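You operate a simulated robot arm through the tools that you are given. There is no shell and no other tool. Be economical: measure what you need, move in short steps, check, and stop when the job is done.

The job below is to be done with a simulated two-armed robot. You get a single attempt, and the scene is never put back.

Task
Put duct 3 back to work at the card's draught, flap pointer in the green.
Fine: hatch shut and hatch wing nut tight before the black damper lever opens; slide the flap weight for the pointer.

The check looks at the end state, three seconds after you hand in, the way a careful person would. Anything else that was tipped, shoved, dropped, spilled or broken makes it a failure.

Robot
Two 6-joint arms with two-finger grippers on one trunk, on a base that drives. Base frame: it is fixed to the floor where the robot stands at the start and does not move with it; the origin is under the middle of the robot, x ahead of it, y to its left, z up. Lengths are in mm, angles in degrees, forces in N, time in s.
The left shoulder is at the start at [60, 143, 772], the right one opposite. With the tool pointing down near the work surface each hand reaches from about 100 to 600 mm from the robot's upright axis, wherever it stands, measured 20 degrees to its own side. Places, roughly: black damper lever [500, 300, 1200]; duct hatch [500, 100, 700]; flap weight [-400, 900, 700]; green damper lever [-300, 900, 1300]; hatch wing nut [300, 300, 700]; orange damper lever [100, 600, 1300]. Payload 2.45 kg a hand.
Tool frame (each hand has its own): the origin (TCP) lies between the finger pads and is the grasp point; the fingertips stand 26 mm ahead of it; z points along the fingers, y is the line along which they close. Largest opening 96 mm; the body of the gripper starts 69 mm behind the TCP.
Orientation is that of the tool frame in the base frame, as a unit quaternion [x, y, z, w]. With the fingers straight down and closing along the base's y, the tool's x points along the base's -x, its y along +y and its z along -z.

Tools
- The arms move only by the tool play_rows. It takes "left_plan", "right_plan" or both (then of equal length, played together; a hand with none holds still); each is a list of rows, each a list of 7 numbers: the shift along the tool's x, y, z in units of 150 mm (1.0 is 150 mm), then the turn, a rotation vector about the tool's x, y, z in units of 120 degrees (1.0 is 120 degrees), then the gripper command, from -1 (shut) to 1 (fully open), values between in proportion. In form: [[tx, ty, tz, wx, wy, wz, claw], ...]. A call has 1 to 8 rows; each row is the pose to reach, as a shift and turn from the pose commanded when the call began, along the tool's axes at that moment. A call with a number of a shift or a turn outside -1 to 1 is refused whole. Rows are played at 5 a second. More than 50 mm and 8.6 degrees between two rows, or a gripper value outside its range, and nothing of the call is played. Where a pose cannot be reached the arm comes as near as it can. A force on the tool above 60 N (or 10 N above the force at the start of the call, whichever is more), or a blocked arm, ends the call early, and 0.2 s more pass. Each finger halts on what it meets, pressing with about 37 N; the grip force reading is that of the motor and also rises with nothing between the fingers. The clock runs only during rows and for 0.2 s after the last one: add rows that repeat a pose to give the fingers time. The reply holds the time, the measured pose of the TCP, the force on the tool along the base axes, the opening and the grip force, in the units named above and with some noise, with the torque about the TCP (base axes, N m) and any sound that the robot's microphone picked up.
- Cameras (640 x 400 px; columns grow to the right, rows downward): "scene" is now at [105.5, 64.2, 1375.8]; the picture's right is [0.81, -0.58, -0.00], its down [-0.44, -0.61, -0.66] and it looks along [0.38, 0.54, -0.75] (base axes); focal length 214 px, centre (320, 200). "left" rides on the left gripper at [81, -3, -98] in its tool frame; the picture's right is [0.04, 1.00, 0.00], its down [-0.73, 0.03, -0.68] and it looks along [-0.68, 0.03, 0.73] (tool axes); focal length 256 px, centre (320, 200). "right" rides on the right gripper at [82, 3, -98] in its tool frame; the picture's right is [-0.04, 1.00, 0.00], its down [-0.73, -0.03, -0.68] and it looks along [-0.68, -0.03, 0.73] (tool axes); focal length 256 px, centre (320, 200). There is no depth. A picture from a camera that has moved, and an enlarged one, comes with that camera's place and axes in the base frame and with its lens.
- snapshot(camera): a new picture of that camera. No time passes.
- slide_trunk(by): slides the trunk up (or, below 0, down) by that many mm; the arms and the scene camera ride with it, the base frame stays. It gives what a move gives, with no picture.
- steer(legs): drives the robot by 1 to 6 legs, each [ahead, turn to the left] in mm and degrees, along the robot's own axes; the way and the turn of a leg run together, so that a leg with both is an arc; at most 1500 mm and 180 degrees a leg. The arms and the cameras ride along, it lands a little off, and it stops where it bumps. It gives what a move gives.
- head_to(pan, tilt): turns the head with the scene camera to pan (to the left, within 86 degrees either way) and tilt (down, from -29 to 69), counted from straight ahead of the robot. It gives what a move gives.
- zoom(camera, box): a new picture of the part [left, top, right, bottom] of that camera's present view, enlarged. No time passes.
- close_job(): hands the job in; it is judged then, once.

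Go step by step. Nothing tells you exact positions but the pictures and the camera data: compare them with the known pose of the tool, close in by small moves and look again before you grip or let go. The budget is 120 turns and 108 pictures, counting those below and the enlarged ones. Unless the task says otherwise, let go and move clear before handing in, and close with one line.

The tools are called after "Request:" as a command line: name --argument value ..., lists and objects as JSON in quotes. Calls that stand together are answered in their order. play_rows: Moves the arms, as the interface text tells. Its arguments: {"type":"object","properties":{"left_plan":{"type":"array"},"right_plan":{"type":"array"}},"required":[]} The other tools are called the same way: slide_trunk (by) slides the trunk up or down; steer (legs) drives the base; head_to (pan, tilt) turns the head that bears the scene camera; snapshot (camera) takes a picture; zoom (camera, box) takes an enlarged picture of a part of a camera's view; close_job () hands the job in.

At the start:

```text
t: 0.0
left_tool_pos: [381.5, 392.0, 1148.6]
left_tool_rot: [0.0, 1.0, -0.001, 0.002]
left_force: [0.8, -0.4, -0.6]
left_ft_torque: [0.0, -0.04, 0.01]
left_opening: 96.2
left_finger_force: 0.0
right_tool_pos: [302.6, 29.9, 998.6]
right_tool_rot: [0.0, 1.0, 0.0, 0.0]
right_force: [-0.3, 0.1, 0.1]
right_ft_torque: [-0.01, 0.02, 0.0]
right_opening: 96.0
right_finger_force: 0.1
trunk travel left (down, up): [-397.0, 193.0]
robot x, y, heading: [3.3, 1.8, -0.4]
head pan, tilt: [54.5, 48.7]
```

scene: 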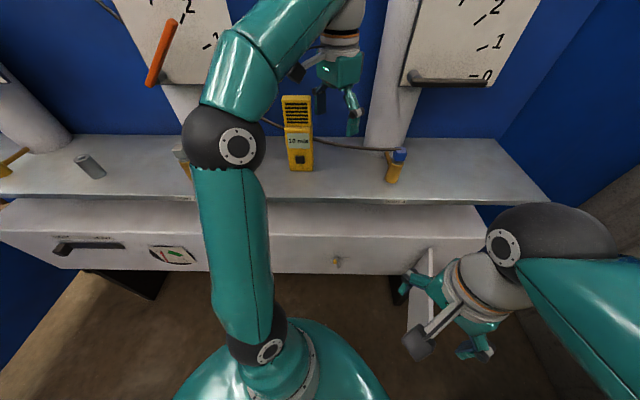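
right: 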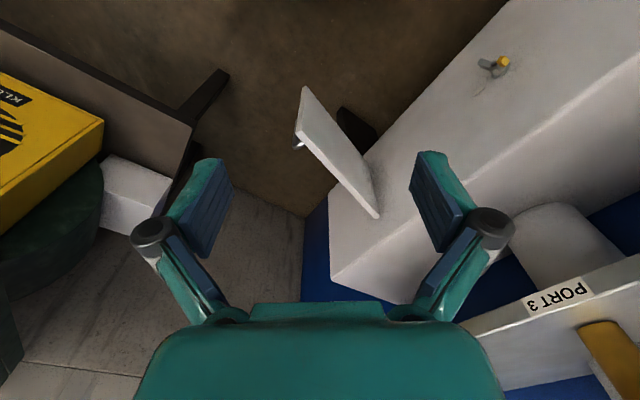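
left: 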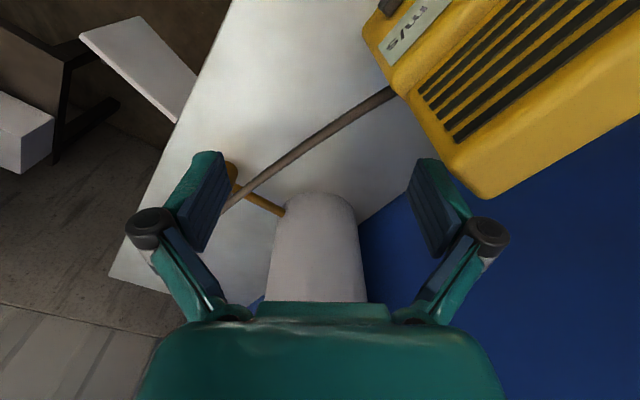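

I see a wall with three ducts, a shelf with a yellow draught meter, and a plenum box with an open hatch. I'll look around for the card and the details first.

Request:
head_to --pan 30 --tilt 10

Request:
snapshot --camera "scene"

Request:
head_to --pan 80 --tilt 20

Request:
snapshot --camera "scene"

Request:
head_to --pan -20 --tilt 45

Request:
snapshot --camera "scene"

```text
t: 1.1
left_tool_pos: [380.6, 393.4, 1148.9]
left_tool_rot: [0.0, 1.0, -0.001, 0.002]
left_force: [-0.4, -0.2, 0.0]
left_ft_torque: [-0.01, 0.0, -0.01]
left_opening: 96.2
left_finger_force: 0.1
right_tool_pos: [302.7, 29.1, 999.4]
right_tool_rot: [0.0, 1.0, 0.0, -0.001]
right_force: [-0.1, 1.5, 0.0]
right_ft_torque: [0.0, 0.01, 0.0]
right_opening: 95.7
right_finger_force: 0.1
trunk travel left (down, up): [-397.0, 193.0]
robot x, y, heading: [3.5, 3.1, -0.0]
head pan, tilt: [30.0, 10.0]
```

```text
104 pictures are left
camera scene: at [140.7, 47.1, 1435.9], right [0.5, -0.87, 0.0], down [-0.15, -0.09, -0.98], along [0.85, 0.49, -0.17], focal length 214 px, centre (320, 200)
```

scene: 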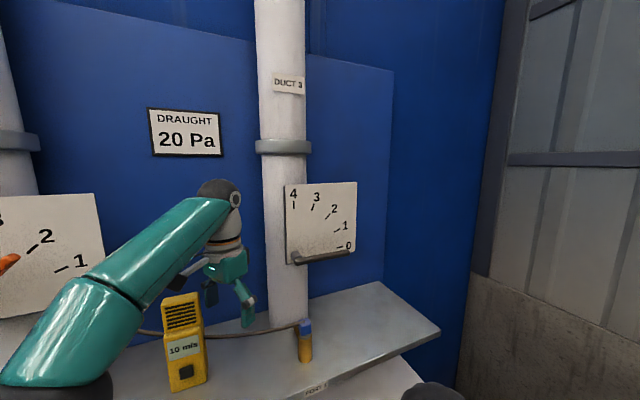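

```text
t: 2.2
left_tool_pos: [380.7, 392.2, 1148.7]
left_tool_rot: [0.001, 1.0, -0.001, 0.002]
left_force: [-0.5, 0.0, 0.5]
left_ft_torque: [0.0, -0.03, 0.02]
left_opening: 95.9
left_finger_force: 0.0
right_tool_pos: [301.9, 29.9, 998.6]
right_tool_rot: [0.0, 1.0, 0.0, 0.0]
right_force: [-0.3, 0.0, 0.5]
right_ft_torque: [0.02, 0.02, 0.0]
right_opening: 96.0
right_finger_force: 0.0
trunk travel left (down, up): [-397.0, 193.0]
robot x, y, heading: [-0.2, 0.7, -0.0]
head pan, tilt: [80.0, 20.0]
```

```text
103 pictures are left
camera scene: at [76.4, 92.2, 1419.7], right [0.98, -0.17, 0.0], down [-0.06, -0.34, -0.94], along [0.16, 0.93, -0.34], focal length 214 px, centre (320, 200)
```

scene: 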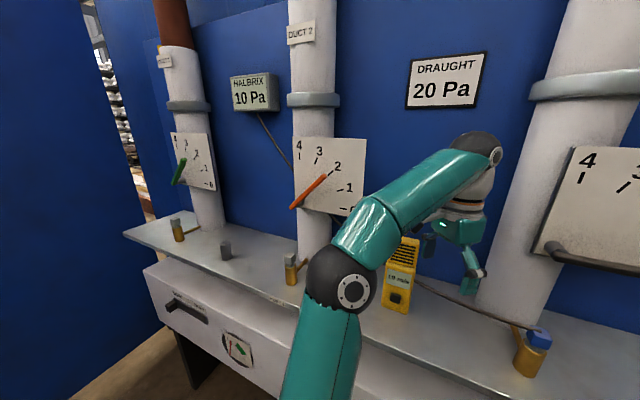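

```text
t: 4.0
left_tool_pos: [381.3, 392.5, 1149.7]
left_tool_rot: [0.0, 1.0, -0.001, 0.001]
left_force: [0.6, -0.2, -0.2]
left_ft_torque: [0.0, 0.02, -0.02]
left_opening: 96.0
left_finger_force: 0.1
right_tool_pos: [301.7, 29.7, 998.4]
right_tool_rot: [0.0, 1.0, 0.0, 0.0]
right_force: [-0.6, -0.5, -0.2]
right_ft_torque: [0.0, 0.0, -0.03]
right_opening: 96.1
right_finger_force: 0.2
trunk travel left (down, up): [-397.0, 193.0]
robot x, y, heading: [-1.3, -0.7, 0.1]
head pan, tilt: [-20.0, 45.0]
```

```text
102 pictures are left
camera scene: at [136.6, -27.2, 1381.0], right [-0.34, -0.94, 0.0], down [-0.66, 0.24, -0.71], along [0.66, -0.24, -0.71], focal length 214 px, centre (320, 200)
```

scene: 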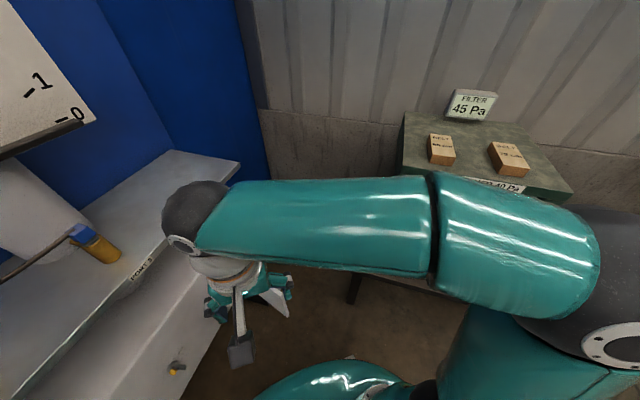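

The card says 20 Pa, and there are several gauges and side items. I'll zoom in on each.

Request:
zoom --camera "scene" --box '[390, 80, 590, 205]'

Request:
head_to --pan 78 --tilt 25

Request:
zoom --camera "scene" --box '[130, 20, 370, 170]'

Request:
zoom --camera "scene" --box '[130, 180, 370, 330]'

Request:
zoom --camera "scene" --box '[360, 170, 600, 320]'

```text
3.20 times, centred on (490, 142) of scene
camera zoom: at [136.6, -27.2, 1381.0], right [-0.34, -0.94, 0.0], down [-0.66, 0.24, -0.71], along [0.66, -0.24, -0.71], focal length 686 px, centre (-224, 384)
```

zoom: 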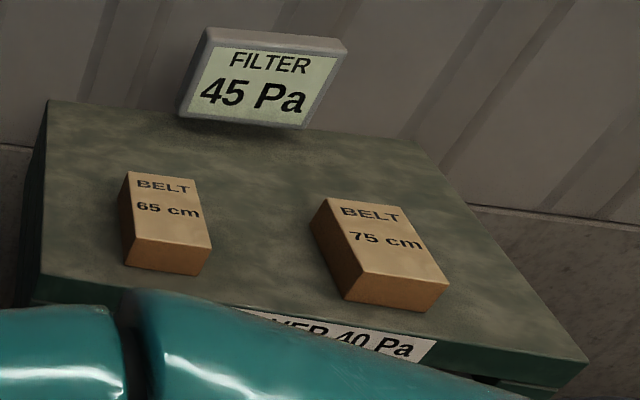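

```text
t: 5.7
left_tool_pos: [379.8, 392.8, 1149.9]
left_tool_rot: [0.0, 1.0, -0.001, 0.002]
left_force: [-0.6, -0.1, -0.6]
left_ft_torque: [0.01, -0.01, -0.02]
left_opening: 96.0
left_finger_force: 0.0
right_tool_pos: [301.8, 29.2, 999.8]
right_tool_rot: [0.0, 1.0, 0.0, 0.001]
right_force: [0.2, 0.2, 0.0]
right_ft_torque: [-0.01, 0.01, -0.04]
right_opening: 96.1
right_finger_force: 0.1
trunk travel left (down, up): [-397.0, 193.0]
robot x, y, heading: [4.3, 1.6, -0.1]
head pan, tilt: [78.0, 25.0]
```

```text
2.67 times, centred on (250, 95) of scene
camera zoom: at [79.4, 90.7, 1411.6], right [0.98, -0.21, 0.0], down [-0.09, -0.41, -0.91], along [0.19, 0.89, -0.42], focal length 572 px, centre (507, 480)
```

zoom: 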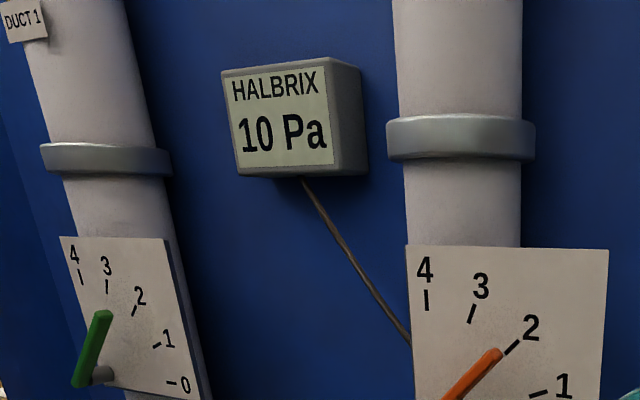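

```text
2.67 times, centred on (250, 255) of scene
camera zoom: at [79.4, 90.7, 1411.6], right [0.98, -0.21, 0.0], down [-0.09, -0.41, -0.91], along [0.19, 0.89, -0.42], focal length 572 px, centre (507, 53)
```

zoom: 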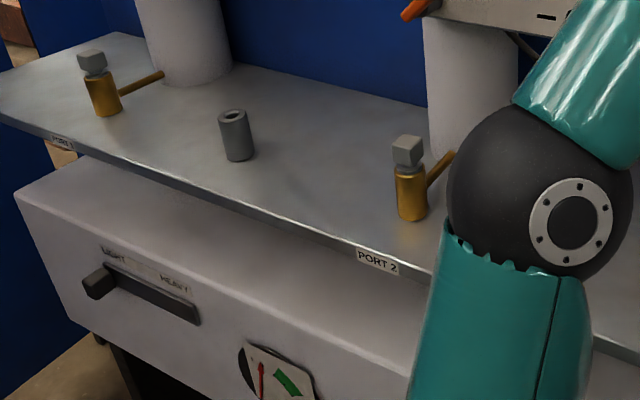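

```text
2.67 times, centred on (480, 245) of scene
camera zoom: at [79.4, 90.7, 1411.6], right [0.98, -0.21, 0.0], down [-0.09, -0.41, -0.91], along [0.19, 0.89, -0.42], focal length 572 px, centre (-107, 80)
```

zoom: 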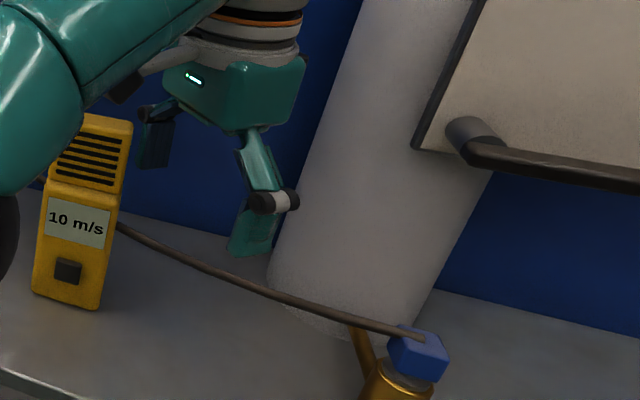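

The duct 3 meter (yellow, hose on port 3) shows m/s and has a button, while the HALBRIX panel seems to belong to duct 2. I'll pull the left arm back from the wall and view the hatch and nut.

Request:
play_rows --left_plan '[[0.25, -0.2, 0, 0, 0, 0, 1], [0.5, -0.4, 0, 0, 0, 0, 1], [0.75, -0.6, 0, 0, 0, 0, 1], [1.0, -0.7, 0, 0, 0, 0, 1]]'

Request:
head_to --pan 25 --tilt 50

Request:
snapshot --camera "scene"

Request:
head_to --pan 85 --tilt 50

Request:
snapshot --camera "scene"

```text
t: 6.7
left_tool_pos: [227.4, 288.7, 1149.9]
left_tool_rot: [0.0, 1.0, 0.0, 0.003]
left_force: [-0.1, -0.3, -1.0]
left_ft_torque: [0.02, -0.03, -0.02]
left_opening: 95.8
left_finger_force: 0.0
right_tool_pos: [301.7, 30.1, 999.0]
right_tool_rot: [0.0, 1.0, 0.001, 0.001]
right_force: [-0.2, -0.4, 0.3]
right_ft_torque: [0.03, -0.01, -0.01]
right_opening: 95.7
right_finger_force: 0.2
trunk travel left (down, up): [-397.0, 193.0]
robot x, y, heading: [-1.2, -2.1, 0.2]
head pan, tilt: [78.0, 25.0]
```

```text
t: 8.0
left_tool_pos: [229.7, 288.9, 1149.7]
left_tool_rot: [0.0, 1.0, -0.001, 0.001]
left_force: [0.6, -0.4, -0.2]
left_ft_torque: [0.03, -0.01, 0.01]
left_opening: 95.9
left_finger_force: 0.1
right_tool_pos: [301.4, 29.5, 999.9]
right_tool_rot: [0.0, 1.0, 0.0, 0.0]
right_force: [-0.7, 0.6, -0.8]
right_ft_torque: [0.06, -0.01, 0.0]
right_opening: 96.2
right_finger_force: 0.0
trunk travel left (down, up): [-397.0, 193.0]
robot x, y, heading: [1.4, 1.2, -0.0]
head pan, tilt: [25.0, 50.0]
```

```text
97 pictures are left
camera scene: at [129.7, 33.1, 1374.2], right [0.42, -0.91, 0.0], down [-0.69, -0.32, -0.64], along [0.58, 0.27, -0.77], focal length 214 px, centre (320, 200)
```

scene: 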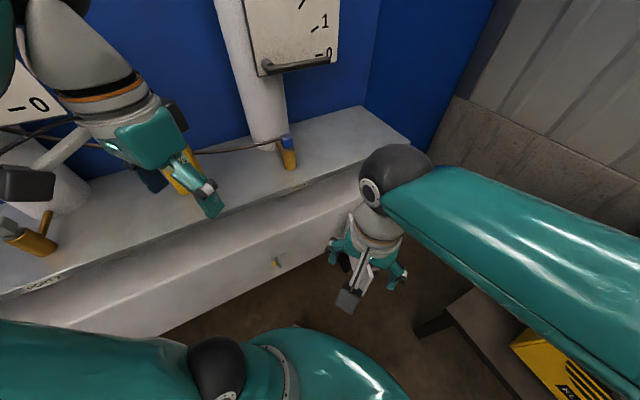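

```text
t: 9.2
left_tool_pos: [229.2, 289.0, 1149.2]
left_tool_rot: [0.0, 1.0, 0.0, 0.002]
left_force: [-0.2, 0.2, -0.7]
left_ft_torque: [0.01, 0.01, 0.03]
left_opening: 95.9
left_finger_force: 0.0
right_tool_pos: [302.1, 29.8, 1000.1]
right_tool_rot: [0.0, 1.0, 0.0, 0.0]
right_force: [1.4, 0.4, -0.5]
right_ft_torque: [0.01, 0.03, 0.0]
right_opening: 96.1
right_finger_force: 0.0
trunk travel left (down, up): [-397.0, 193.0]
robot x, y, heading: [0.2, -0.1, 0.1]
head pan, tilt: [85.0, 50.0]
```

```text
96 pictures are left
camera scene: at [66.7, 77.3, 1374.1], right [1.0, -0.09, 0.0], down [-0.07, -0.76, -0.64], along [0.06, 0.64, -0.77], focal length 214 px, centre (320, 200)
```

scene: 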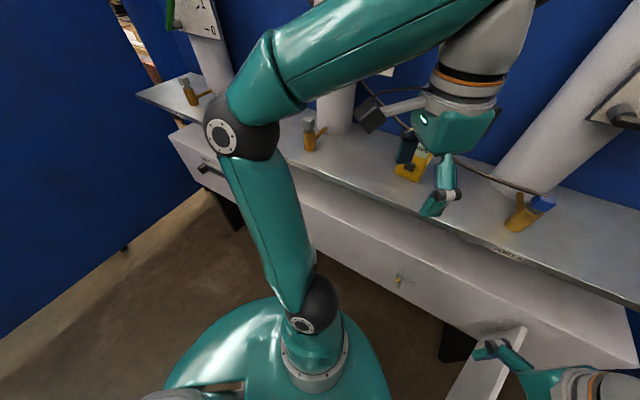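

I'll pull the right arm back so the hatch is in view.

Request:
play_rows --right_plan '[[0.25, -0.25, 0, 0, 0, 0, 1], [0.45, -0.5, 0, 0, 0, 0, 1], [0.6, -0.8, 0, 0, 0, 0, 1], [0.7, -1.0, -0.2, 0, 0, 0, 1]]'

Request:
head_to --pan 15 --tilt 60

Request:
snapshot --camera "scene"

Request:
snapshot --camera "right"

```text
refused: row 1 steps farther than a row can; nothing moved
```

```text
t: 10.7
left_tool_pos: [228.5, 289.7, 1150.0]
left_tool_rot: [0.0, 1.0, -0.001, 0.002]
left_force: [0.0, -0.5, 0.7]
left_ft_torque: [0.05, 0.0, 0.01]
left_opening: 95.9
left_finger_force: 0.1
right_tool_pos: [302.5, 28.6, 998.1]
right_tool_rot: [-0.001, 1.0, 0.0, -0.001]
right_force: [-0.7, -0.7, 0.0]
right_ft_torque: [0.01, 0.04, 0.0]
right_opening: 95.8
right_finger_force: 0.1
trunk travel left (down, up): [-397.0, 193.0]
robot x, y, heading: [-2.0, 3.9, 0.0]
head pan, tilt: [15.0, 60.0]
```

```text
95 pictures are left
camera scene: at [124.3, 17.8, 1361.6], right [0.26, -0.97, 0.0], down [-0.84, -0.22, -0.5], along [0.48, 0.13, -0.87], focal length 214 px, centre (320, 200)
```

scene: 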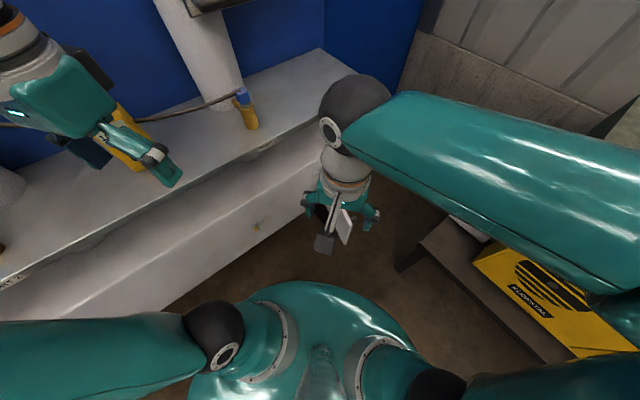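

```text
94 pictures are left
camera right: at [221.1, 33.5, 1097.2], right [0.04, 1.0, 0.0], down [0.73, -0.03, 0.68], along [0.68, -0.03, -0.73], focal length 256 px, centre (320, 200)
```

right: 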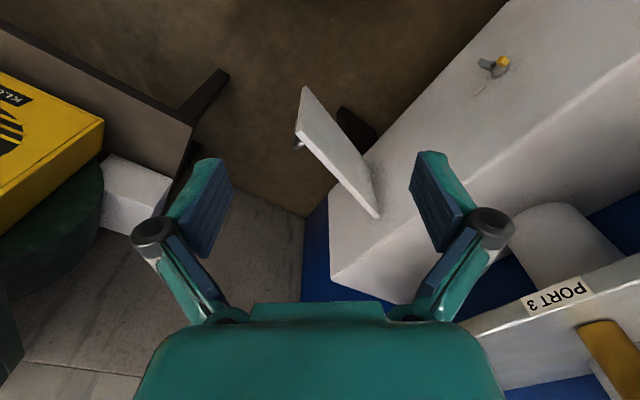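

The hatch is hinged at its right edge and swings left onto the front face. I'll retry the right arm retreat with smaller steps.

Request:
play_rows --right_plan '[[0.2, -0.2, 0, 0, 0, 0, 1], [0.4, -0.4, 0, 0, 0, 0, 1], [0.55, -0.65, 0, 0, 0, 0, 1], [0.65, -0.9, 0, 0, 0, 0, 1], [0.7, -1.0, 0, 0, 0, 0, 1]]'

Request:
head_to --pan 15 --tilt 50

Request:
snapshot --camera "scene"

Request:
snapshot --camera "right"

```text
t: 11.3
left_tool_pos: [229.3, 289.4, 1150.4]
left_tool_rot: [0.001, 1.0, -0.001, 0.001]
left_force: [-0.2, 1.0, 0.2]
left_ft_torque: [-0.01, 0.03, 0.04]
left_opening: 95.9
left_finger_force: 0.1
right_tool_pos: [259.4, -17.9, 1002.4]
right_tool_rot: [0.016, 1.0, 0.013, 0.013]
right_force: [16.2, -4.2, 2.2]
right_ft_torque: [0.32, 1.9, 0.47]
right_opening: 96.1
right_finger_force: 0.2
trunk travel left (down, up): [-397.0, 193.0]
robot x, y, heading: [-4.0, 0.3, -0.0]
head pan, tilt: [15.0, 60.0]
stopped in row 3 (right hand): the force on the tool passed its limit at 151 N (the readings are from after the stop); the commanded pose is now the measured one
```

```text
t: 12.0
left_tool_pos: [229.3, 289.7, 1149.7]
left_tool_rot: [0.0, 1.0, 0.0, 0.002]
left_force: [-0.6, 0.0, 0.4]
left_ft_torque: [0.0, -0.02, 0.02]
left_opening: 95.9
left_finger_force: 0.1
right_tool_pos: [259.3, -19.9, 1002.1]
right_tool_rot: [0.015, 1.0, 0.013, 0.013]
right_force: [33.1, -7.0, 3.4]
right_ft_torque: [0.71, 3.77, 0.91]
right_opening: 95.9
right_finger_force: 0.0
trunk travel left (down, up): [-397.0, 193.0]
robot x, y, heading: [0.7, -1.2, -0.2]
head pan, tilt: [15.0, 50.0]
```

```text
93 pictures are left
camera scene: at [134.2, 20.5, 1374.1], right [0.26, -0.97, 0.0], down [-0.74, -0.2, -0.64], along [0.62, 0.17, -0.77], focal length 214 px, centre (320, 200)
```

scene: 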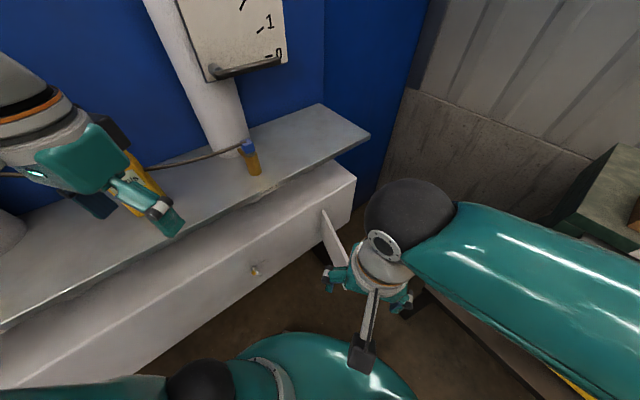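

```text
92 pictures are left
camera right: at [175.4, -15.3, 1097.7], right [0.07, 1.0, 0.03], down [0.71, -0.07, 0.7], along [0.7, -0.03, -0.72], focal length 256 px, centre (320, 200)
```

right: 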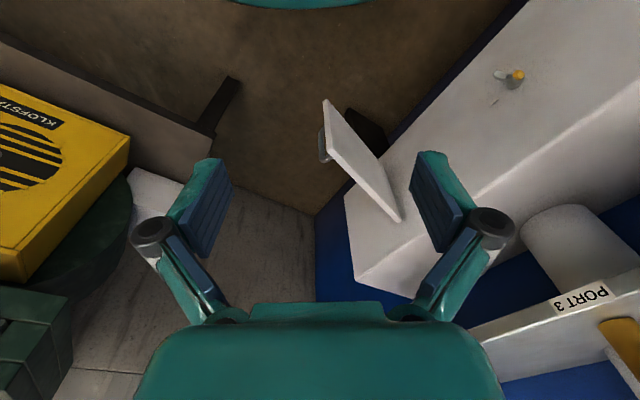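

The right gripper's camera arm touched the robot's own body, so I'll ease it forward. Then I'll turn the base about 53° to face the wall.

Request:
play_rows --right_plan '[[-0.2, 0, 0, 0, 0, 0, 1], [-0.2, 0, 0, 0, 0, 0, 1]]'

Request:
steer --legs '[[0, 53]]'

Request:
head_to --pan -20 --tilt 50

Request:
snapshot --camera "scene"

Request:
snapshot --camera "right"

```text
t: 12.6
left_tool_pos: [228.4, 288.9, 1151.4]
left_tool_rot: [0.0, 1.0, -0.001, 0.002]
left_force: [0.3, 0.2, -0.2]
left_ft_torque: [0.01, 0.0, 0.02]
left_opening: 96.2
left_finger_force: 0.1
right_tool_pos: [287.3, -21.5, 1002.2]
right_tool_rot: [0.015, 1.0, 0.013, 0.012]
right_force: [0.5, 0.2, -0.7]
right_ft_torque: [0.04, -0.02, 0.0]
right_opening: 95.8
right_finger_force: 0.1
trunk travel left (down, up): [-397.0, 193.0]
robot x, y, heading: [0.4, 0.1, 0.1]
head pan, tilt: [15.0, 50.0]
```

```text
t: 15.7
left_tool_pos: [-98.3, 355.9, 1149.9]
left_tool_rot: [-0.451, 0.892, 0.0, 0.002]
left_force: [0.0, 0.3, 0.8]
left_ft_torque: [-0.04, -0.02, 0.0]
left_opening: 96.0
left_finger_force: 0.0
right_tool_pos: [187.2, 220.2, 1002.5]
right_tool_rot: [-0.438, 0.899, 0.016, 0.005]
right_force: [0.5, 0.2, -0.5]
right_ft_torque: [-0.05, 0.01, -0.01]
right_opening: 95.7
right_finger_force: 0.1
trunk travel left (down, up): [-397.0, 193.0]
robot x, y, heading: [19.6, -9.4, 53.1]
head pan, tilt: [15.0, 50.0]
```

```text
t: 16.7
left_tool_pos: [-97.3, 355.4, 1150.6]
left_tool_rot: [-0.452, 0.892, 0.0, 0.002]
left_force: [-0.4, -1.0, 0.7]
left_ft_torque: [0.01, 0.0, 0.01]
left_opening: 96.1
left_finger_force: 0.1
right_tool_pos: [187.6, 220.1, 1002.3]
right_tool_rot: [-0.439, 0.898, 0.017, 0.005]
right_force: [0.0, 0.0, 0.0]
right_ft_torque: [0.0, 0.01, 0.0]
right_opening: 95.9
right_finger_force: 0.2
trunk travel left (down, up): [-397.0, 193.0]
robot x, y, heading: [16.4, -14.2, 53.7]
head pan, tilt: [-20.0, 50.0]
```

```text
91 pictures are left
camera scene: at [116.6, 79.3, 1374.1], right [0.55, -0.83, 0.0], down [-0.64, -0.42, -0.64], along [0.54, 0.36, -0.77], focal length 214 px, centre (320, 200)
```

scene: 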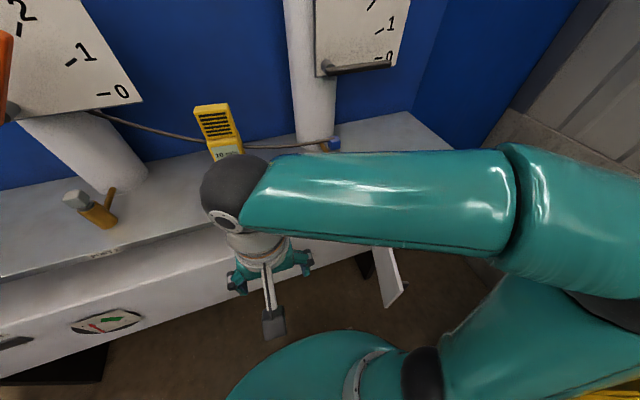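

```text
90 pictures are left
camera right: at [135.9, 154.9, 1098.8], right [-0.76, 0.65, 0.03], down [0.48, 0.54, 0.7], along [0.43, 0.54, -0.72], focal length 256 px, centre (320, 200)
```

right: 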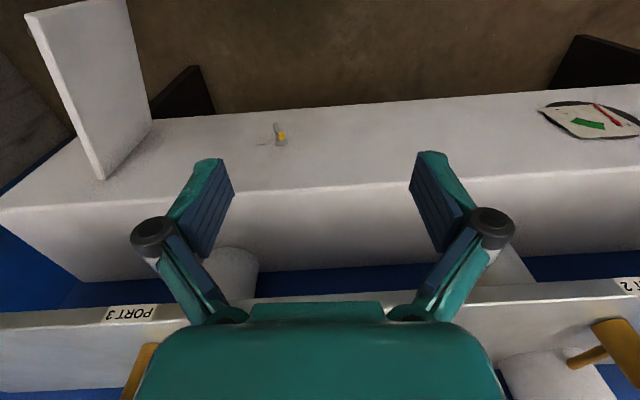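

Now I'll zoom on the hatch and nut.

Request:
zoom --camera "right" --box '[20, 0, 340, 200]'

Request:
zoom --camera "right" --box '[230, 100, 326, 160]'

```text
2.00 times, centred on (180, 100) of right
camera zoom: at [135.9, 154.9, 1098.8], right [-0.76, 0.65, 0.03], down [0.48, 0.54, 0.7], along [0.43, 0.54, -0.72], focal length 512 px, centre (600, 400)
```

zoom: 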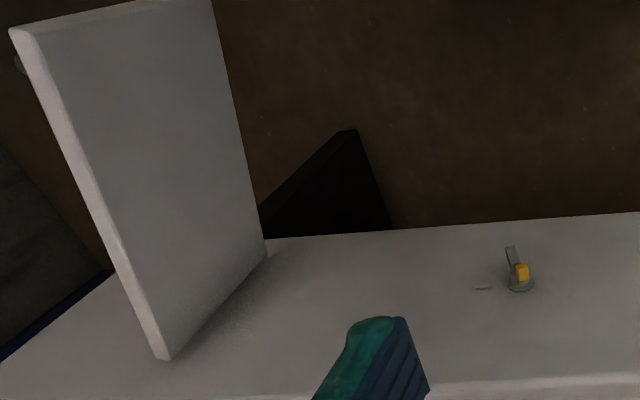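

```text
6.67 times, centred on (278, 130) of right
camera zoom: at [135.9, 154.9, 1098.8], right [-0.76, 0.65, 0.03], down [0.48, 0.54, 0.7], along [0.43, 0.54, -0.72], focal length 1707 px, centre (600, 667)
```

zoom: 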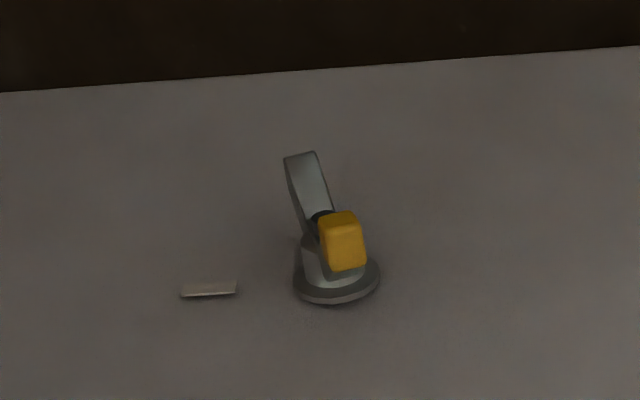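

The hatch (top ≈ z 755, bottom ≈ 560) is hinged at the right on the front face. The nut is near [350, 300, 655], with its yellow wing up and a mark at 3 o'clock, so it needs a clockwise turn. I'll take the right hand to the right of the hatch with the fingers turned towards the wall.

Request:
play_rows --right_plan '[[0, -0.12, 0, 0, -0.07, 0, -1], [0, -0.24, 0, 0, -0.14, 0, -1], [0, -0.36, 0, 0, -0.21, 0, -1], [0, -0.48, 0, 0, -0.28, 0, -1], [0, -0.6, 0, 0, -0.35, 0, -1], [0, -0.72, 0, 0, -0.42, 0, -1], [0, -0.84, 0, 0, -0.49, 0, -1], [0, -0.96, 0, 0, -0.56, 0, -1]]'

```text
t: 17.5
left_tool_pos: [-98.3, 357.5, 1151.1]
left_tool_rot: [-0.452, 0.892, 0.0, 0.002]
left_force: [0.1, -0.3, -0.4]
left_ft_torque: [0.0, -0.03, -0.01]
left_opening: 96.0
left_finger_force: 0.1
right_tool_pos: [226.7, 195.9, 1007.1]
right_tool_rot: [-0.421, 0.879, 0.117, 0.188]
right_force: [1.7, 1.0, 1.3]
right_ft_torque: [-0.15, 0.17, 0.19]
right_opening: 0.0
right_finger_force: 22.4
trunk travel left (down, up): [-397.0, 193.0]
robot x, y, heading: [17.4, -9.2, 53.6]
head pan, tilt: [-20.0, 50.0]
stopped in row 3 (right hand): the force on the tool passed its limit at 87 N (the readings are from after the stop); the commanded pose is now the measured one
```

Something touched again, probably the hand's camera arm on the trunk. I'll move forward and right before turning more.

Request:
play_rows --right_plan '[[-0.2, -0.1, 0.1, 0, 0, 0, -1], [-0.4, -0.2, 0.2, 0, 0, 0, -1], [-0.4, -0.45, 0.2, 0, 0, 0, -1], [-0.4, -0.7, 0.2, 0, 0, 0, -1], [-0.4, -1.0, 0.2, 0, 0, 0, -1]]'

Request:
snapshot --camera "scene"

```text
t: 18.7
left_tool_pos: [-98.0, 354.7, 1150.9]
left_tool_rot: [-0.452, 0.892, 0.0, 0.001]
left_force: [0.6, 0.5, 0.4]
left_ft_torque: [0.05, 0.04, 0.0]
left_opening: 95.9
left_finger_force: 0.1
right_tool_pos: [385.9, 156.5, 998.6]
right_tool_rot: [-0.42, 0.88, 0.117, 0.189]
right_force: [0.3, 0.1, 0.2]
right_ft_torque: [0.02, 0.04, -0.01]
right_opening: 0.0
right_finger_force: 28.1
trunk travel left (down, up): [-397.0, 193.0]
robot x, y, heading: [19.9, -9.0, 53.6]
head pan, tilt: [-20.0, 50.0]
```

```text
87 pictures are left
camera scene: at [116.3, 78.5, 1374.2], right [0.55, -0.83, 0.0], down [-0.64, -0.42, -0.64], along [0.54, 0.36, -0.77], focal length 214 px, centre (320, 200)
```

scene: 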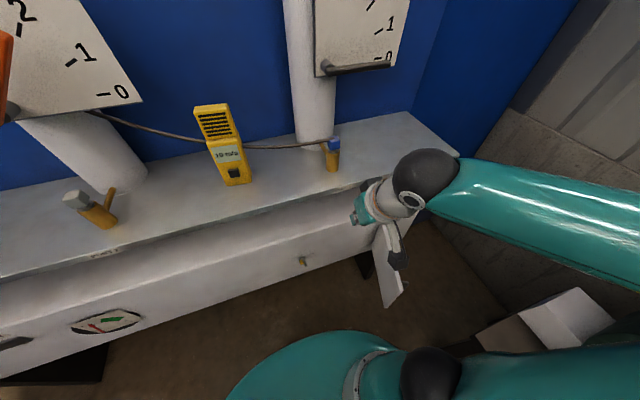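

Clear view now. Continuing right while turning the fingers to horizontal.

Request:
play_rows --right_plan '[[0, -0.12, 0, 0, -0.07, 0, -1], [0, -0.24, 0, 0, -0.14, 0, -1], [0, -0.36, 0, 0, -0.21, 0, -1], [0, -0.48, 0, 0, -0.28, 0, -1], [0, -0.6, 0, 0, -0.35, 0, -1], [0, -0.72, 0, 0, -0.42, 0, -1], [0, -0.84, 0, 0, -0.49, 0, -1], [0, -1.0, 0, 0, -0.55, 0, -1]]'

Request:
snapshot --camera "scene"

```text
t: 20.5
left_tool_pos: [-96.6, 355.8, 1150.4]
left_tool_rot: [-0.452, 0.892, 0.001, 0.002]
left_force: [-0.4, -0.3, -0.8]
left_ft_torque: [0.0, 0.02, -0.01]
left_opening: 96.2
left_finger_force: 0.0
right_tool_pos: [579.0, 46.4, 1016.5]
right_tool_rot: [-0.289, 0.636, 0.326, 0.637]
right_force: [0.2, 0.1, -0.2]
right_ft_torque: [-0.03, 0.02, 0.04]
right_opening: 0.0
right_finger_force: 28.3
right hand out of reach, approached as far as the arm can: row 4, 5, 6, 7, 8
trunk travel left (down, up): [-397.0, 193.0]
robot x, y, heading: [16.1, -10.1, 53.3]
head pan, tilt: [-20.0, 50.0]
```

```text
86 pictures are left
camera scene: at [118.4, 78.9, 1374.0], right [0.55, -0.83, 0.0], down [-0.64, -0.42, -0.64], along [0.53, 0.35, -0.77], focal length 214 px, centre (320, 200)
```

scene: 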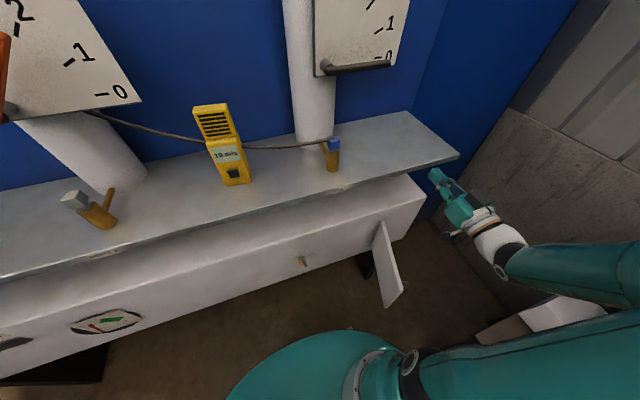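

The hand points at the wall now (x down, y left, z forward). I'll back off and descend on the right of the hatch.

Request:
play_rows --right_plan '[[0, 0, -0.3, 0, 0, 0, -1], [0.1, 0, -0.6, 0, 0, 0, -1], [0.35, 0, -0.65, 0, 0, 0, -1], [0.65, 0, -0.65, 0, 0, 0, -1], [0.95, 0, -0.65, 0, 0, 0, -1]]'

Request:
play_rows --right_plan '[[0.3, 0, 0, 0, 0, 0, -1], [0.6, 0, 0, 0, 0, 0, -1], [0.9, 0, 0, 0, 0, 0, -1], [1.0, 0, 0, 0, 0, 0, -1]]'

Request:
snapshot --camera "scene"

```text
t: 21.7
left_tool_pos: [-96.6, 355.3, 1150.4]
left_tool_rot: [-0.452, 0.892, 0.001, 0.002]
left_force: [0.1, 0.4, 0.3]
left_ft_torque: [-0.01, 0.05, 0.02]
left_opening: 96.1
left_finger_force: 0.1
right_tool_pos: [544.7, -50.3, 864.6]
right_tool_rot: [-0.29, 0.634, 0.327, 0.638]
right_force: [-0.1, -0.3, 0.0]
right_ft_torque: [0.0, 0.02, 0.0]
right_opening: 0.2
right_finger_force: 28.7
right hand out of reach, approached as far as the arm can: row 1, 2, 3, 4, 5
trunk travel left (down, up): [-397.0, 193.0]
robot x, y, heading: [15.8, -12.7, 53.5]
head pan, tilt: [-20.0, 50.0]
```

```text
t: 22.7
left_tool_pos: [-99.1, 354.7, 1151.7]
left_tool_rot: [-0.452, 0.892, 0.001, 0.002]
left_force: [0.5, 0.7, 0.2]
left_ft_torque: [0.0, -0.03, -0.01]
left_opening: 96.0
left_finger_force: 0.1
right_tool_pos: [542.4, -39.8, 715.6]
right_tool_rot: [-0.289, 0.635, 0.326, 0.638]
right_force: [0.0, -0.4, 0.2]
right_ft_torque: [0.0, -0.01, 0.0]
right_opening: 0.0
right_finger_force: 28.6
trunk travel left (down, up): [-397.0, 193.0]
robot x, y, heading: [18.2, -13.4, 53.7]
head pan, tilt: [-20.0, 50.0]
```

```text
85 pictures are left
camera scene: at [116.8, 78.9, 1374.2], right [0.55, -0.83, 0.0], down [-0.64, -0.42, -0.64], along [0.54, 0.35, -0.77], focal length 214 px, centre (320, 200)
```

scene: 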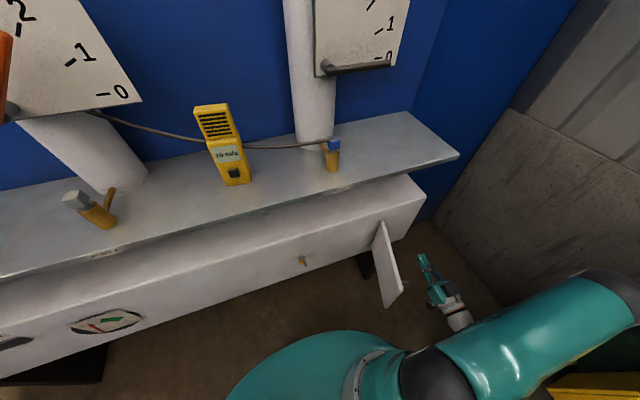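

The hand is right of the hatch. I'll lower it to mid-hatch height and push left gently.

Request:
play_rows --right_plan '[[0.3, 0, -0.05, 0, 0, 0, -1], [0.35, 0.25, -0.05, 0, 0, 0, -1], [0.35, 0.5, -0.05, 0, 0, 0, -1], [0.35, 0.7, -0.05, 0, 0, 0, -1], [0.35, 0.85, 0, 0, 0, 0, -1], [0.35, 1.0, 0.05, 0, 0, 0, -1]]'

Request:
snapshot --camera "scene"

```text
t: 24.1
left_tool_pos: [-97.9, 355.8, 1151.9]
left_tool_rot: [-0.452, 0.892, 0.0, 0.003]
left_force: [-0.1, 0.7, -0.3]
left_ft_torque: [0.01, -0.01, 0.0]
left_opening: 96.0
left_finger_force: 0.0
right_tool_pos: [429.9, 61.7, 672.3]
right_tool_rot: [-0.289, 0.635, 0.327, 0.638]
right_force: [0.0, -0.9, 0.3]
right_ft_torque: [0.02, 0.02, 0.0]
right_opening: 0.1
right_finger_force: 28.4
trunk travel left (down, up): [-397.0, 193.0]
robot x, y, heading: [14.0, -11.1, 53.5]
head pan, tilt: [-20.0, 50.0]
```

```text
84 pictures are left
camera scene: at [116.6, 79.4, 1374.1], right [0.55, -0.83, 0.0], down [-0.64, -0.42, -0.64], along [0.54, 0.35, -0.77], focal length 214 px, centre (320, 200)
```

scene: 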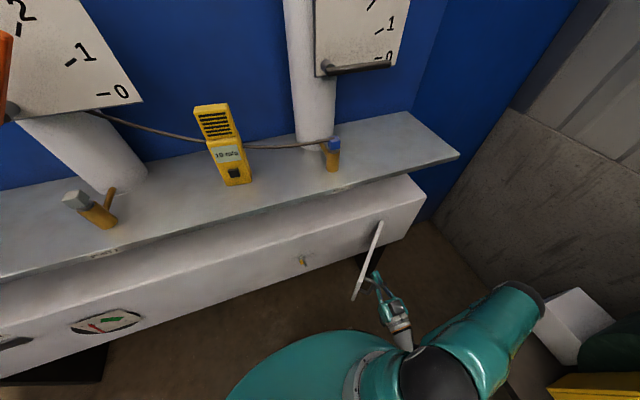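

The hatch is swinging. Continuing along the arc to close.

Request:
play_rows --right_plan '[[0, 0.15, 0.05, 0, 0, 0, -1], [0, 0.28, 0.12, 0, 0, 0, -1], [0, 0.38, 0.22, 0, 0, 0, -1], [0, 0.48, 0.32, 0, 0, 0, -1], [0, 0.55, 0.45, 0, 0, 0, -1], [0, 0.61, 0.59, 0, 0, 0, -1], [0, 0.64, 0.67, 0, 0, 0, -1], [0, 0.66, 0.74, 0, 0, 0, -1]]'

Request:
snapshot --camera "scene"

```text
t: 25.9
left_tool_pos: [-97.6, 358.9, 1150.1]
left_tool_rot: [-0.452, 0.892, -0.001, 0.001]
left_force: [0.0, -0.8, -0.2]
left_ft_torque: [-0.08, 0.0, 0.0]
left_opening: 96.0
left_finger_force: 0.0
right_tool_pos: [457.5, 153.8, 658.6]
right_tool_rot: [-0.295, 0.63, 0.33, 0.638]
right_force: [0.4, 0.2, -1.3]
right_ft_torque: [0.0, -0.03, 0.0]
right_opening: 0.0
right_finger_force: 28.4
right hand out of reach, approached as far as the arm can: row 4, 5, 6, 7, 8
trunk travel left (down, up): [-397.0, 193.0]
robot x, y, heading: [15.1, -10.9, 53.5]
head pan, tilt: [-20.0, 50.0]
```

```text
83 pictures are left
camera scene: at [116.9, 81.7, 1373.9], right [0.55, -0.83, 0.0], down [-0.64, -0.42, -0.64], along [0.54, 0.35, -0.77], focal length 214 px, centre (320, 200)
```

scene: 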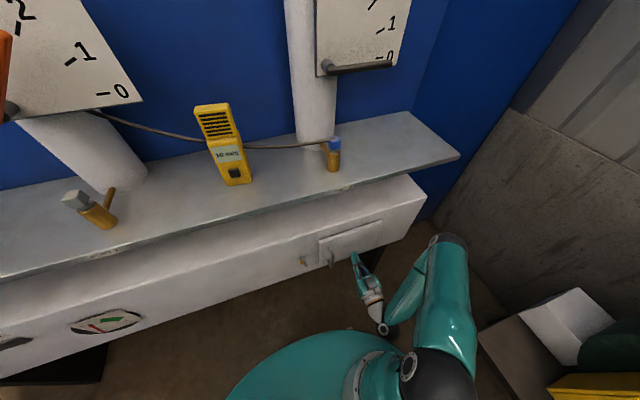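

The hatch looks nearly shut. Checking closely.

Request:
zoom --camera "scene" --box '[270, 200, 430, 300]'

Request:
snapshot --camera "right"

```text
4.00 times, centred on (350, 250) of scene
camera zoom: at [116.9, 81.7, 1373.9], right [0.55, -0.83, 0.0], down [-0.64, -0.42, -0.64], along [0.54, 0.35, -0.77], focal length 858 px, centre (200, 0)
```

zoom: 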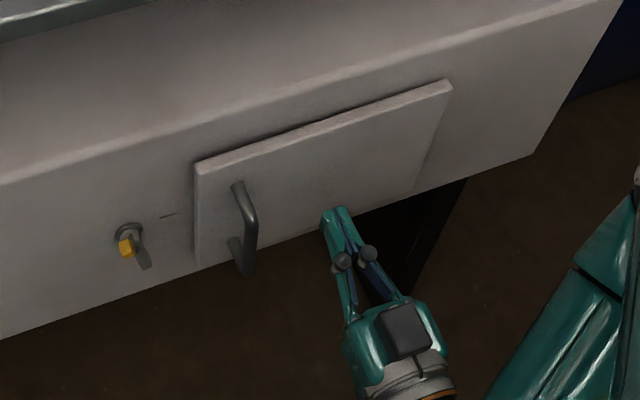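

```text
81 pictures are left
camera right: at [395.0, 83.5, 572.2], right [-0.79, 0.61, 0.08], down [-0.38, -0.59, 0.71], along [0.48, 0.53, 0.7], focal length 256 px, centre (320, 200)
```

right: 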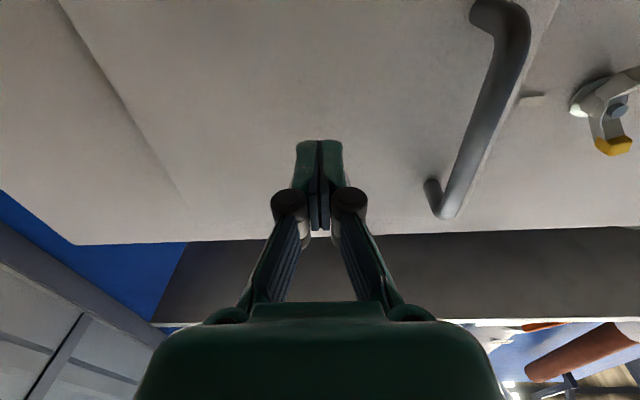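

Request:
zoom --camera "right" --box '[500, 50, 640, 170]'

Request:
play_rows --right_plan '[[0, 0.08, 0.07, 0, 0, 0, -1], [0, 0.16, 0.14, 0, 0, 0, -1], [0, 0.16, 0.22, 0, 0, 0, -1]]'

```text
3.33 times, centred on (570, 110) of right
camera zoom: at [395.0, 83.5, 572.2], right [-0.79, 0.61, 0.08], down [-0.38, -0.59, 0.71], along [0.48, 0.53, 0.7], focal length 853 px, centre (-513, 500)
```

zoom: 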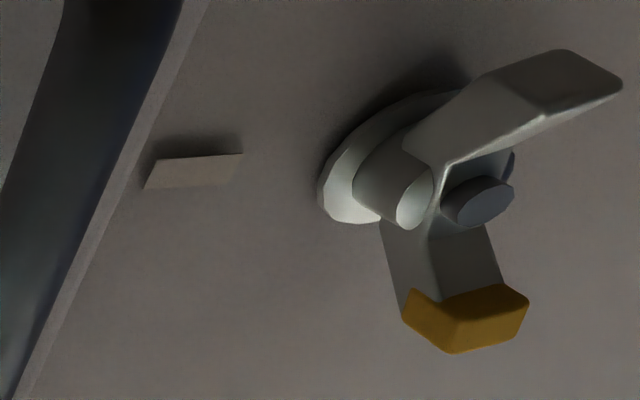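

```text
t: 26.7
left_tool_pos: [-99.3, 352.5, 1151.5]
left_tool_rot: [-0.451, 0.892, 0.001, 0.003]
left_force: [-0.4, -0.5, -0.1]
left_ft_torque: [0.01, -0.01, -0.03]
left_opening: 96.0
left_finger_force: 0.1
right_tool_pos: [480.3, 181.5, 650.3]
right_tool_rot: [-0.291, 0.637, 0.328, 0.634]
right_force: [-17.4, -31.9, -3.1]
right_ft_torque: [-0.59, -0.01, -0.05]
right_opening: 5.9
right_finger_force: 28.4
right hand out of reach, approached as far as the arm can: row 1, 2, 3
trunk travel left (down, up): [-397.0, 193.0]
robot x, y, heading: [16.7, -9.9, 53.5]
head pan, tilt: [-20.0, 50.0]
```

The hatch is pressed shut (36 N). The arm is folded too tightly here, so I'll withdraw the hand and drive back about 130 mm for better nut reach.

Request:
play_rows --right_plan '[[0, 0, -0.2, 0, 0, 0, -1], [0, 0, -0.4, 0, 0, 0, -1], [0, 0.2, -0.5, 0, 0, 0, 0.2], [0, 0.4, -0.5, 0, 0, 0, 0.2], [0, 0.6, -0.5, 0, 0, 0, 0.2], [0, 0.8, -0.5, 0, 0, 0, 0.2]]'

Request:
steer --legs '[[-130, 0]]'

Request:
snapshot --camera "right"

Request:
snapshot --camera "scene"

```text
t: 28.1
left_tool_pos: [-98.6, 356.0, 1150.8]
left_tool_rot: [-0.451, 0.892, -0.001, 0.003]
left_force: [0.8, 0.0, -0.1]
left_ft_torque: [0.0, -0.02, 0.0]
left_opening: 95.7
left_finger_force: 0.0
right_tool_pos: [339.4, 139.9, 638.9]
right_tool_rot: [-0.291, 0.632, 0.327, 0.64]
right_force: [-0.5, 0.1, -0.3]
right_ft_torque: [0.04, -0.03, 0.02]
right_opening: 57.6
right_finger_force: 0.1
right hand out of reach, approached as far as the arm can: row 1, 3, 4, 5, 6
trunk travel left (down, up): [-397.0, 193.0]
robot x, y, heading: [15.3, -11.7, 53.4]
head pan, tilt: [-20.0, 50.0]
```

```text
t: 29.4
left_tool_pos: [-176.4, 250.4, 1150.3]
left_tool_rot: [-0.452, 0.892, 0.001, 0.002]
left_force: [0.2, -0.6, 0.0]
left_ft_torque: [0.02, -0.03, 0.02]
left_opening: 95.8
left_finger_force: 0.2
right_tool_pos: [261.4, 34.6, 638.3]
right_tool_rot: [-0.289, 0.633, 0.327, 0.639]
right_force: [0.1, 0.4, -0.2]
right_ft_torque: [-0.05, 0.0, 0.02]
right_opening: 57.5
right_finger_force: 0.0
trunk travel left (down, up): [-397.0, 193.0]
robot x, y, heading: [-59.4, -118.7, 53.5]
head pan, tilt: [-20.0, 50.0]
```

```text
79 pictures are left
camera right: at [197.3, -35.6, 553.2], right [-0.78, 0.62, 0.08], down [-0.39, -0.59, 0.71], along [0.49, 0.53, 0.7], focal length 256 px, centre (320, 200)
```

right: 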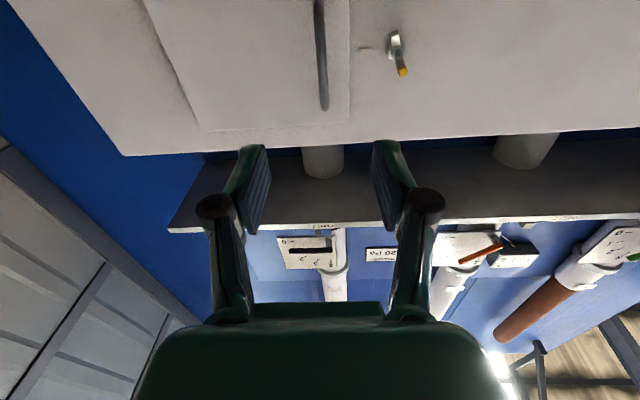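

```text
78 pictures are left
camera scene: at [38.6, -26.1, 1374.3], right [0.55, -0.83, 0.0], down [-0.64, -0.42, -0.64], along [0.54, 0.36, -0.77], focal length 214 px, centre (320, 200)
```

scene: 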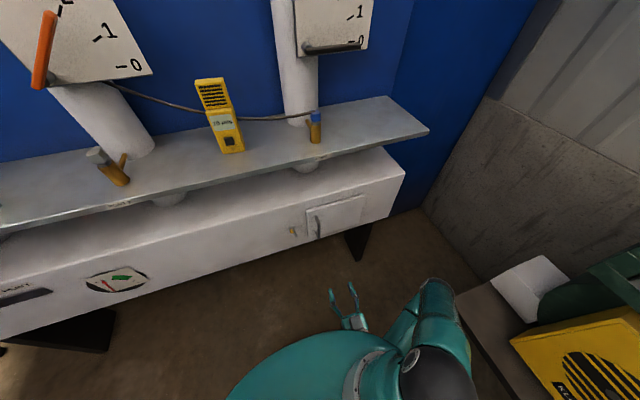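

The nut triangulates to about [361, 316, 648]. I'll bring the right hand in front of it with open fingers.

Request:
play_rows --right_plan '[[0, 0.2, 0.2, 0, 0, 0, 0.2], [0, 0.4, 0.4, 0, 0, 0, 0.2], [0, 0.59, 0.6, 0, 0, 0, 0.2], [-0.05, 0.59, 0.9, 0, 0, 0, 0.2], [-0.05, 0.59, 1.0, 0, 0, 0, 0.2]]'

Request:
snapshot --camera "right"

Request:
zoom --camera "scene" --box '[230, 180, 390, 280]'

```text
t: 30.6
left_tool_pos: [-175.1, 251.8, 1151.3]
left_tool_rot: [-0.453, 0.892, 0.0, 0.003]
left_force: [-0.6, -0.1, 0.8]
left_ft_torque: [-0.02, -0.01, 0.0]
left_opening: 96.0
left_finger_force: 0.1
right_tool_pos: [247.5, 40.0, 626.9]
right_tool_rot: [-0.292, 0.633, 0.327, 0.638]
right_force: [-0.2, 0.2, -0.2]
right_ft_torque: [-0.01, 0.04, -0.03]
right_opening: 57.7
right_finger_force: 0.2
right hand out of reach, approached as far as the arm can: row 1, 2, 3, 4, 5
trunk travel left (down, up): [-397.0, 193.0]
robot x, y, heading: [-57.5, -116.4, 53.7]
head pan, tilt: [-20.0, 50.0]
```

```text
77 pictures are left
camera right: at [182.4, -30.7, 543.3], right [-0.78, 0.62, 0.08], down [-0.39, -0.59, 0.71], along [0.49, 0.53, 0.7], focal length 256 px, centre (320, 200)
```

right: 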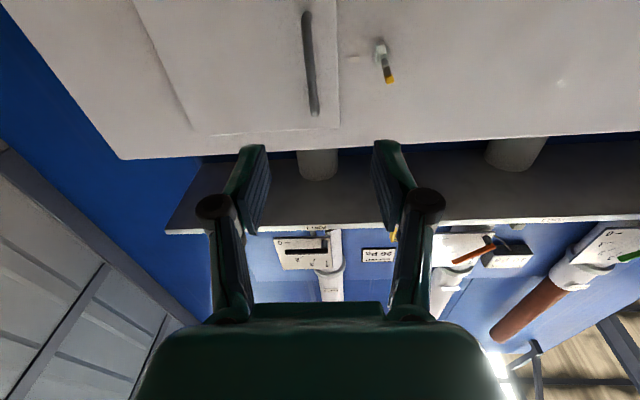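

```text
4.00 times, centred on (310, 230) of scene
camera zoom: at [39.4, -25.1, 1374.1], right [0.55, -0.83, 0.0], down [-0.64, -0.42, -0.64], along [0.54, 0.35, -0.77], focal length 858 px, centre (360, 80)
```

zoom: 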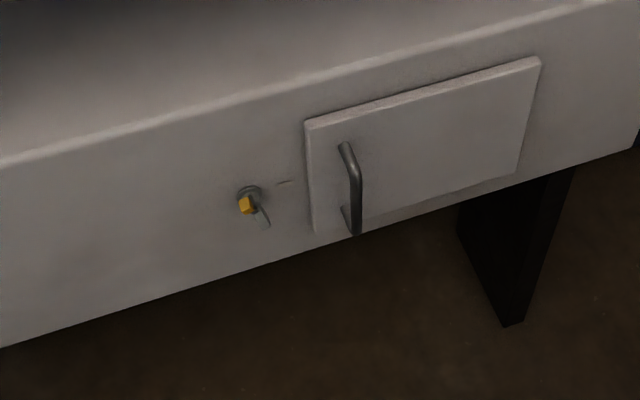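

The arm's inverse kinematics is stuck in a folded pose. I'll try extending forward (with a bit of right) first, then come left.

Request:
play_rows --right_plan '[[0, -0.2, 0.1, 0, 0, 0, 0.2], [0, -0.4, 0.25, 0, 0, 0, 0.2], [0, -0.5, 0.5, 0, 0, 0, 0.2], [0, -0.5, 0.75, 0, 0, 0, 0.2], [0, -0.5, 1.0, 0, 0, 0, 0.2]]'

Request:
play_rows --right_plan '[[0, 0.2, 0, 0, 0, 0, 0.2], [0, 0.4, 0, 0, 0, 0, 0.2], [0, 0.6, 0, 0, 0, 0, 0.2], [0, 0.8, 0, 0, 0, 0, 0.2], [0, 1.0, 0, 0, 0, 0, 0.2]]'

Request:
snapshot --camera "scene"

```text
t: 31.8
left_tool_pos: [-175.1, 252.2, 1151.2]
left_tool_rot: [-0.452, 0.892, 0.0, 0.002]
left_force: [0.1, 0.3, -0.3]
left_ft_torque: [0.02, -0.01, -0.01]
left_opening: 96.1
left_finger_force: 0.0
right_tool_pos: [408.2, 111.7, 626.9]
right_tool_rot: [-0.293, 0.633, 0.328, 0.636]
right_force: [-1.4, -0.4, -0.5]
right_ft_torque: [0.05, -0.01, 0.01]
right_opening: 57.6
right_finger_force: 0.1
right hand out of reach, approached as far as the arm can: row 3, 4, 5
trunk travel left (down, up): [-397.0, 193.0]
robot x, y, heading: [-60.5, -114.6, 53.4]
head pan, tilt: [-20.0, 50.0]
```

```text
t: 33.0
left_tool_pos: [-176.6, 253.1, 1151.0]
left_tool_rot: [-0.453, 0.892, -0.001, 0.002]
left_force: [-0.6, 1.1, -0.7]
left_ft_torque: [-0.09, -0.07, -0.01]
left_opening: 95.8
left_finger_force: 0.0
right_tool_pos: [322.1, 266.5, 628.9]
right_tool_rot: [-0.291, 0.635, 0.326, 0.637]
right_force: [-0.4, 0.1, -0.6]
right_ft_torque: [-0.01, -0.01, -0.05]
right_opening: 57.8
right_finger_force: 0.0
right hand out of reach, approached as far as the arm can: row 1, 2, 3, 4, 5
trunk travel left (down, up): [-397.0, 193.0]
robot x, y, heading: [-59.3, -119.4, 53.6]
head pan, tilt: [-20.0, 50.0]
```

```text
75 pictures are left
camera scene: at [36.4, -22.7, 1374.3], right [0.55, -0.83, 0.0], down [-0.64, -0.42, -0.64], along [0.54, 0.35, -0.77], focal length 214 px, centre (320, 200)
```

scene: 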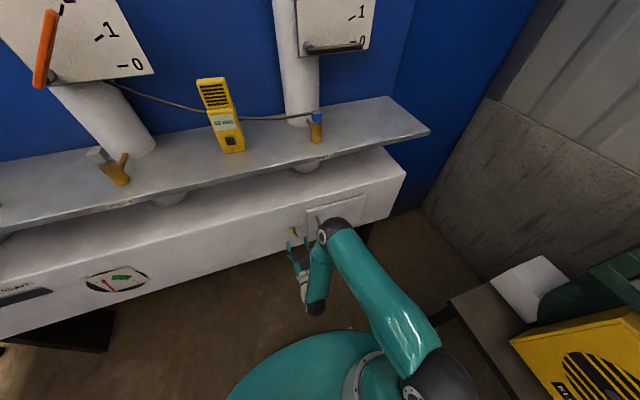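

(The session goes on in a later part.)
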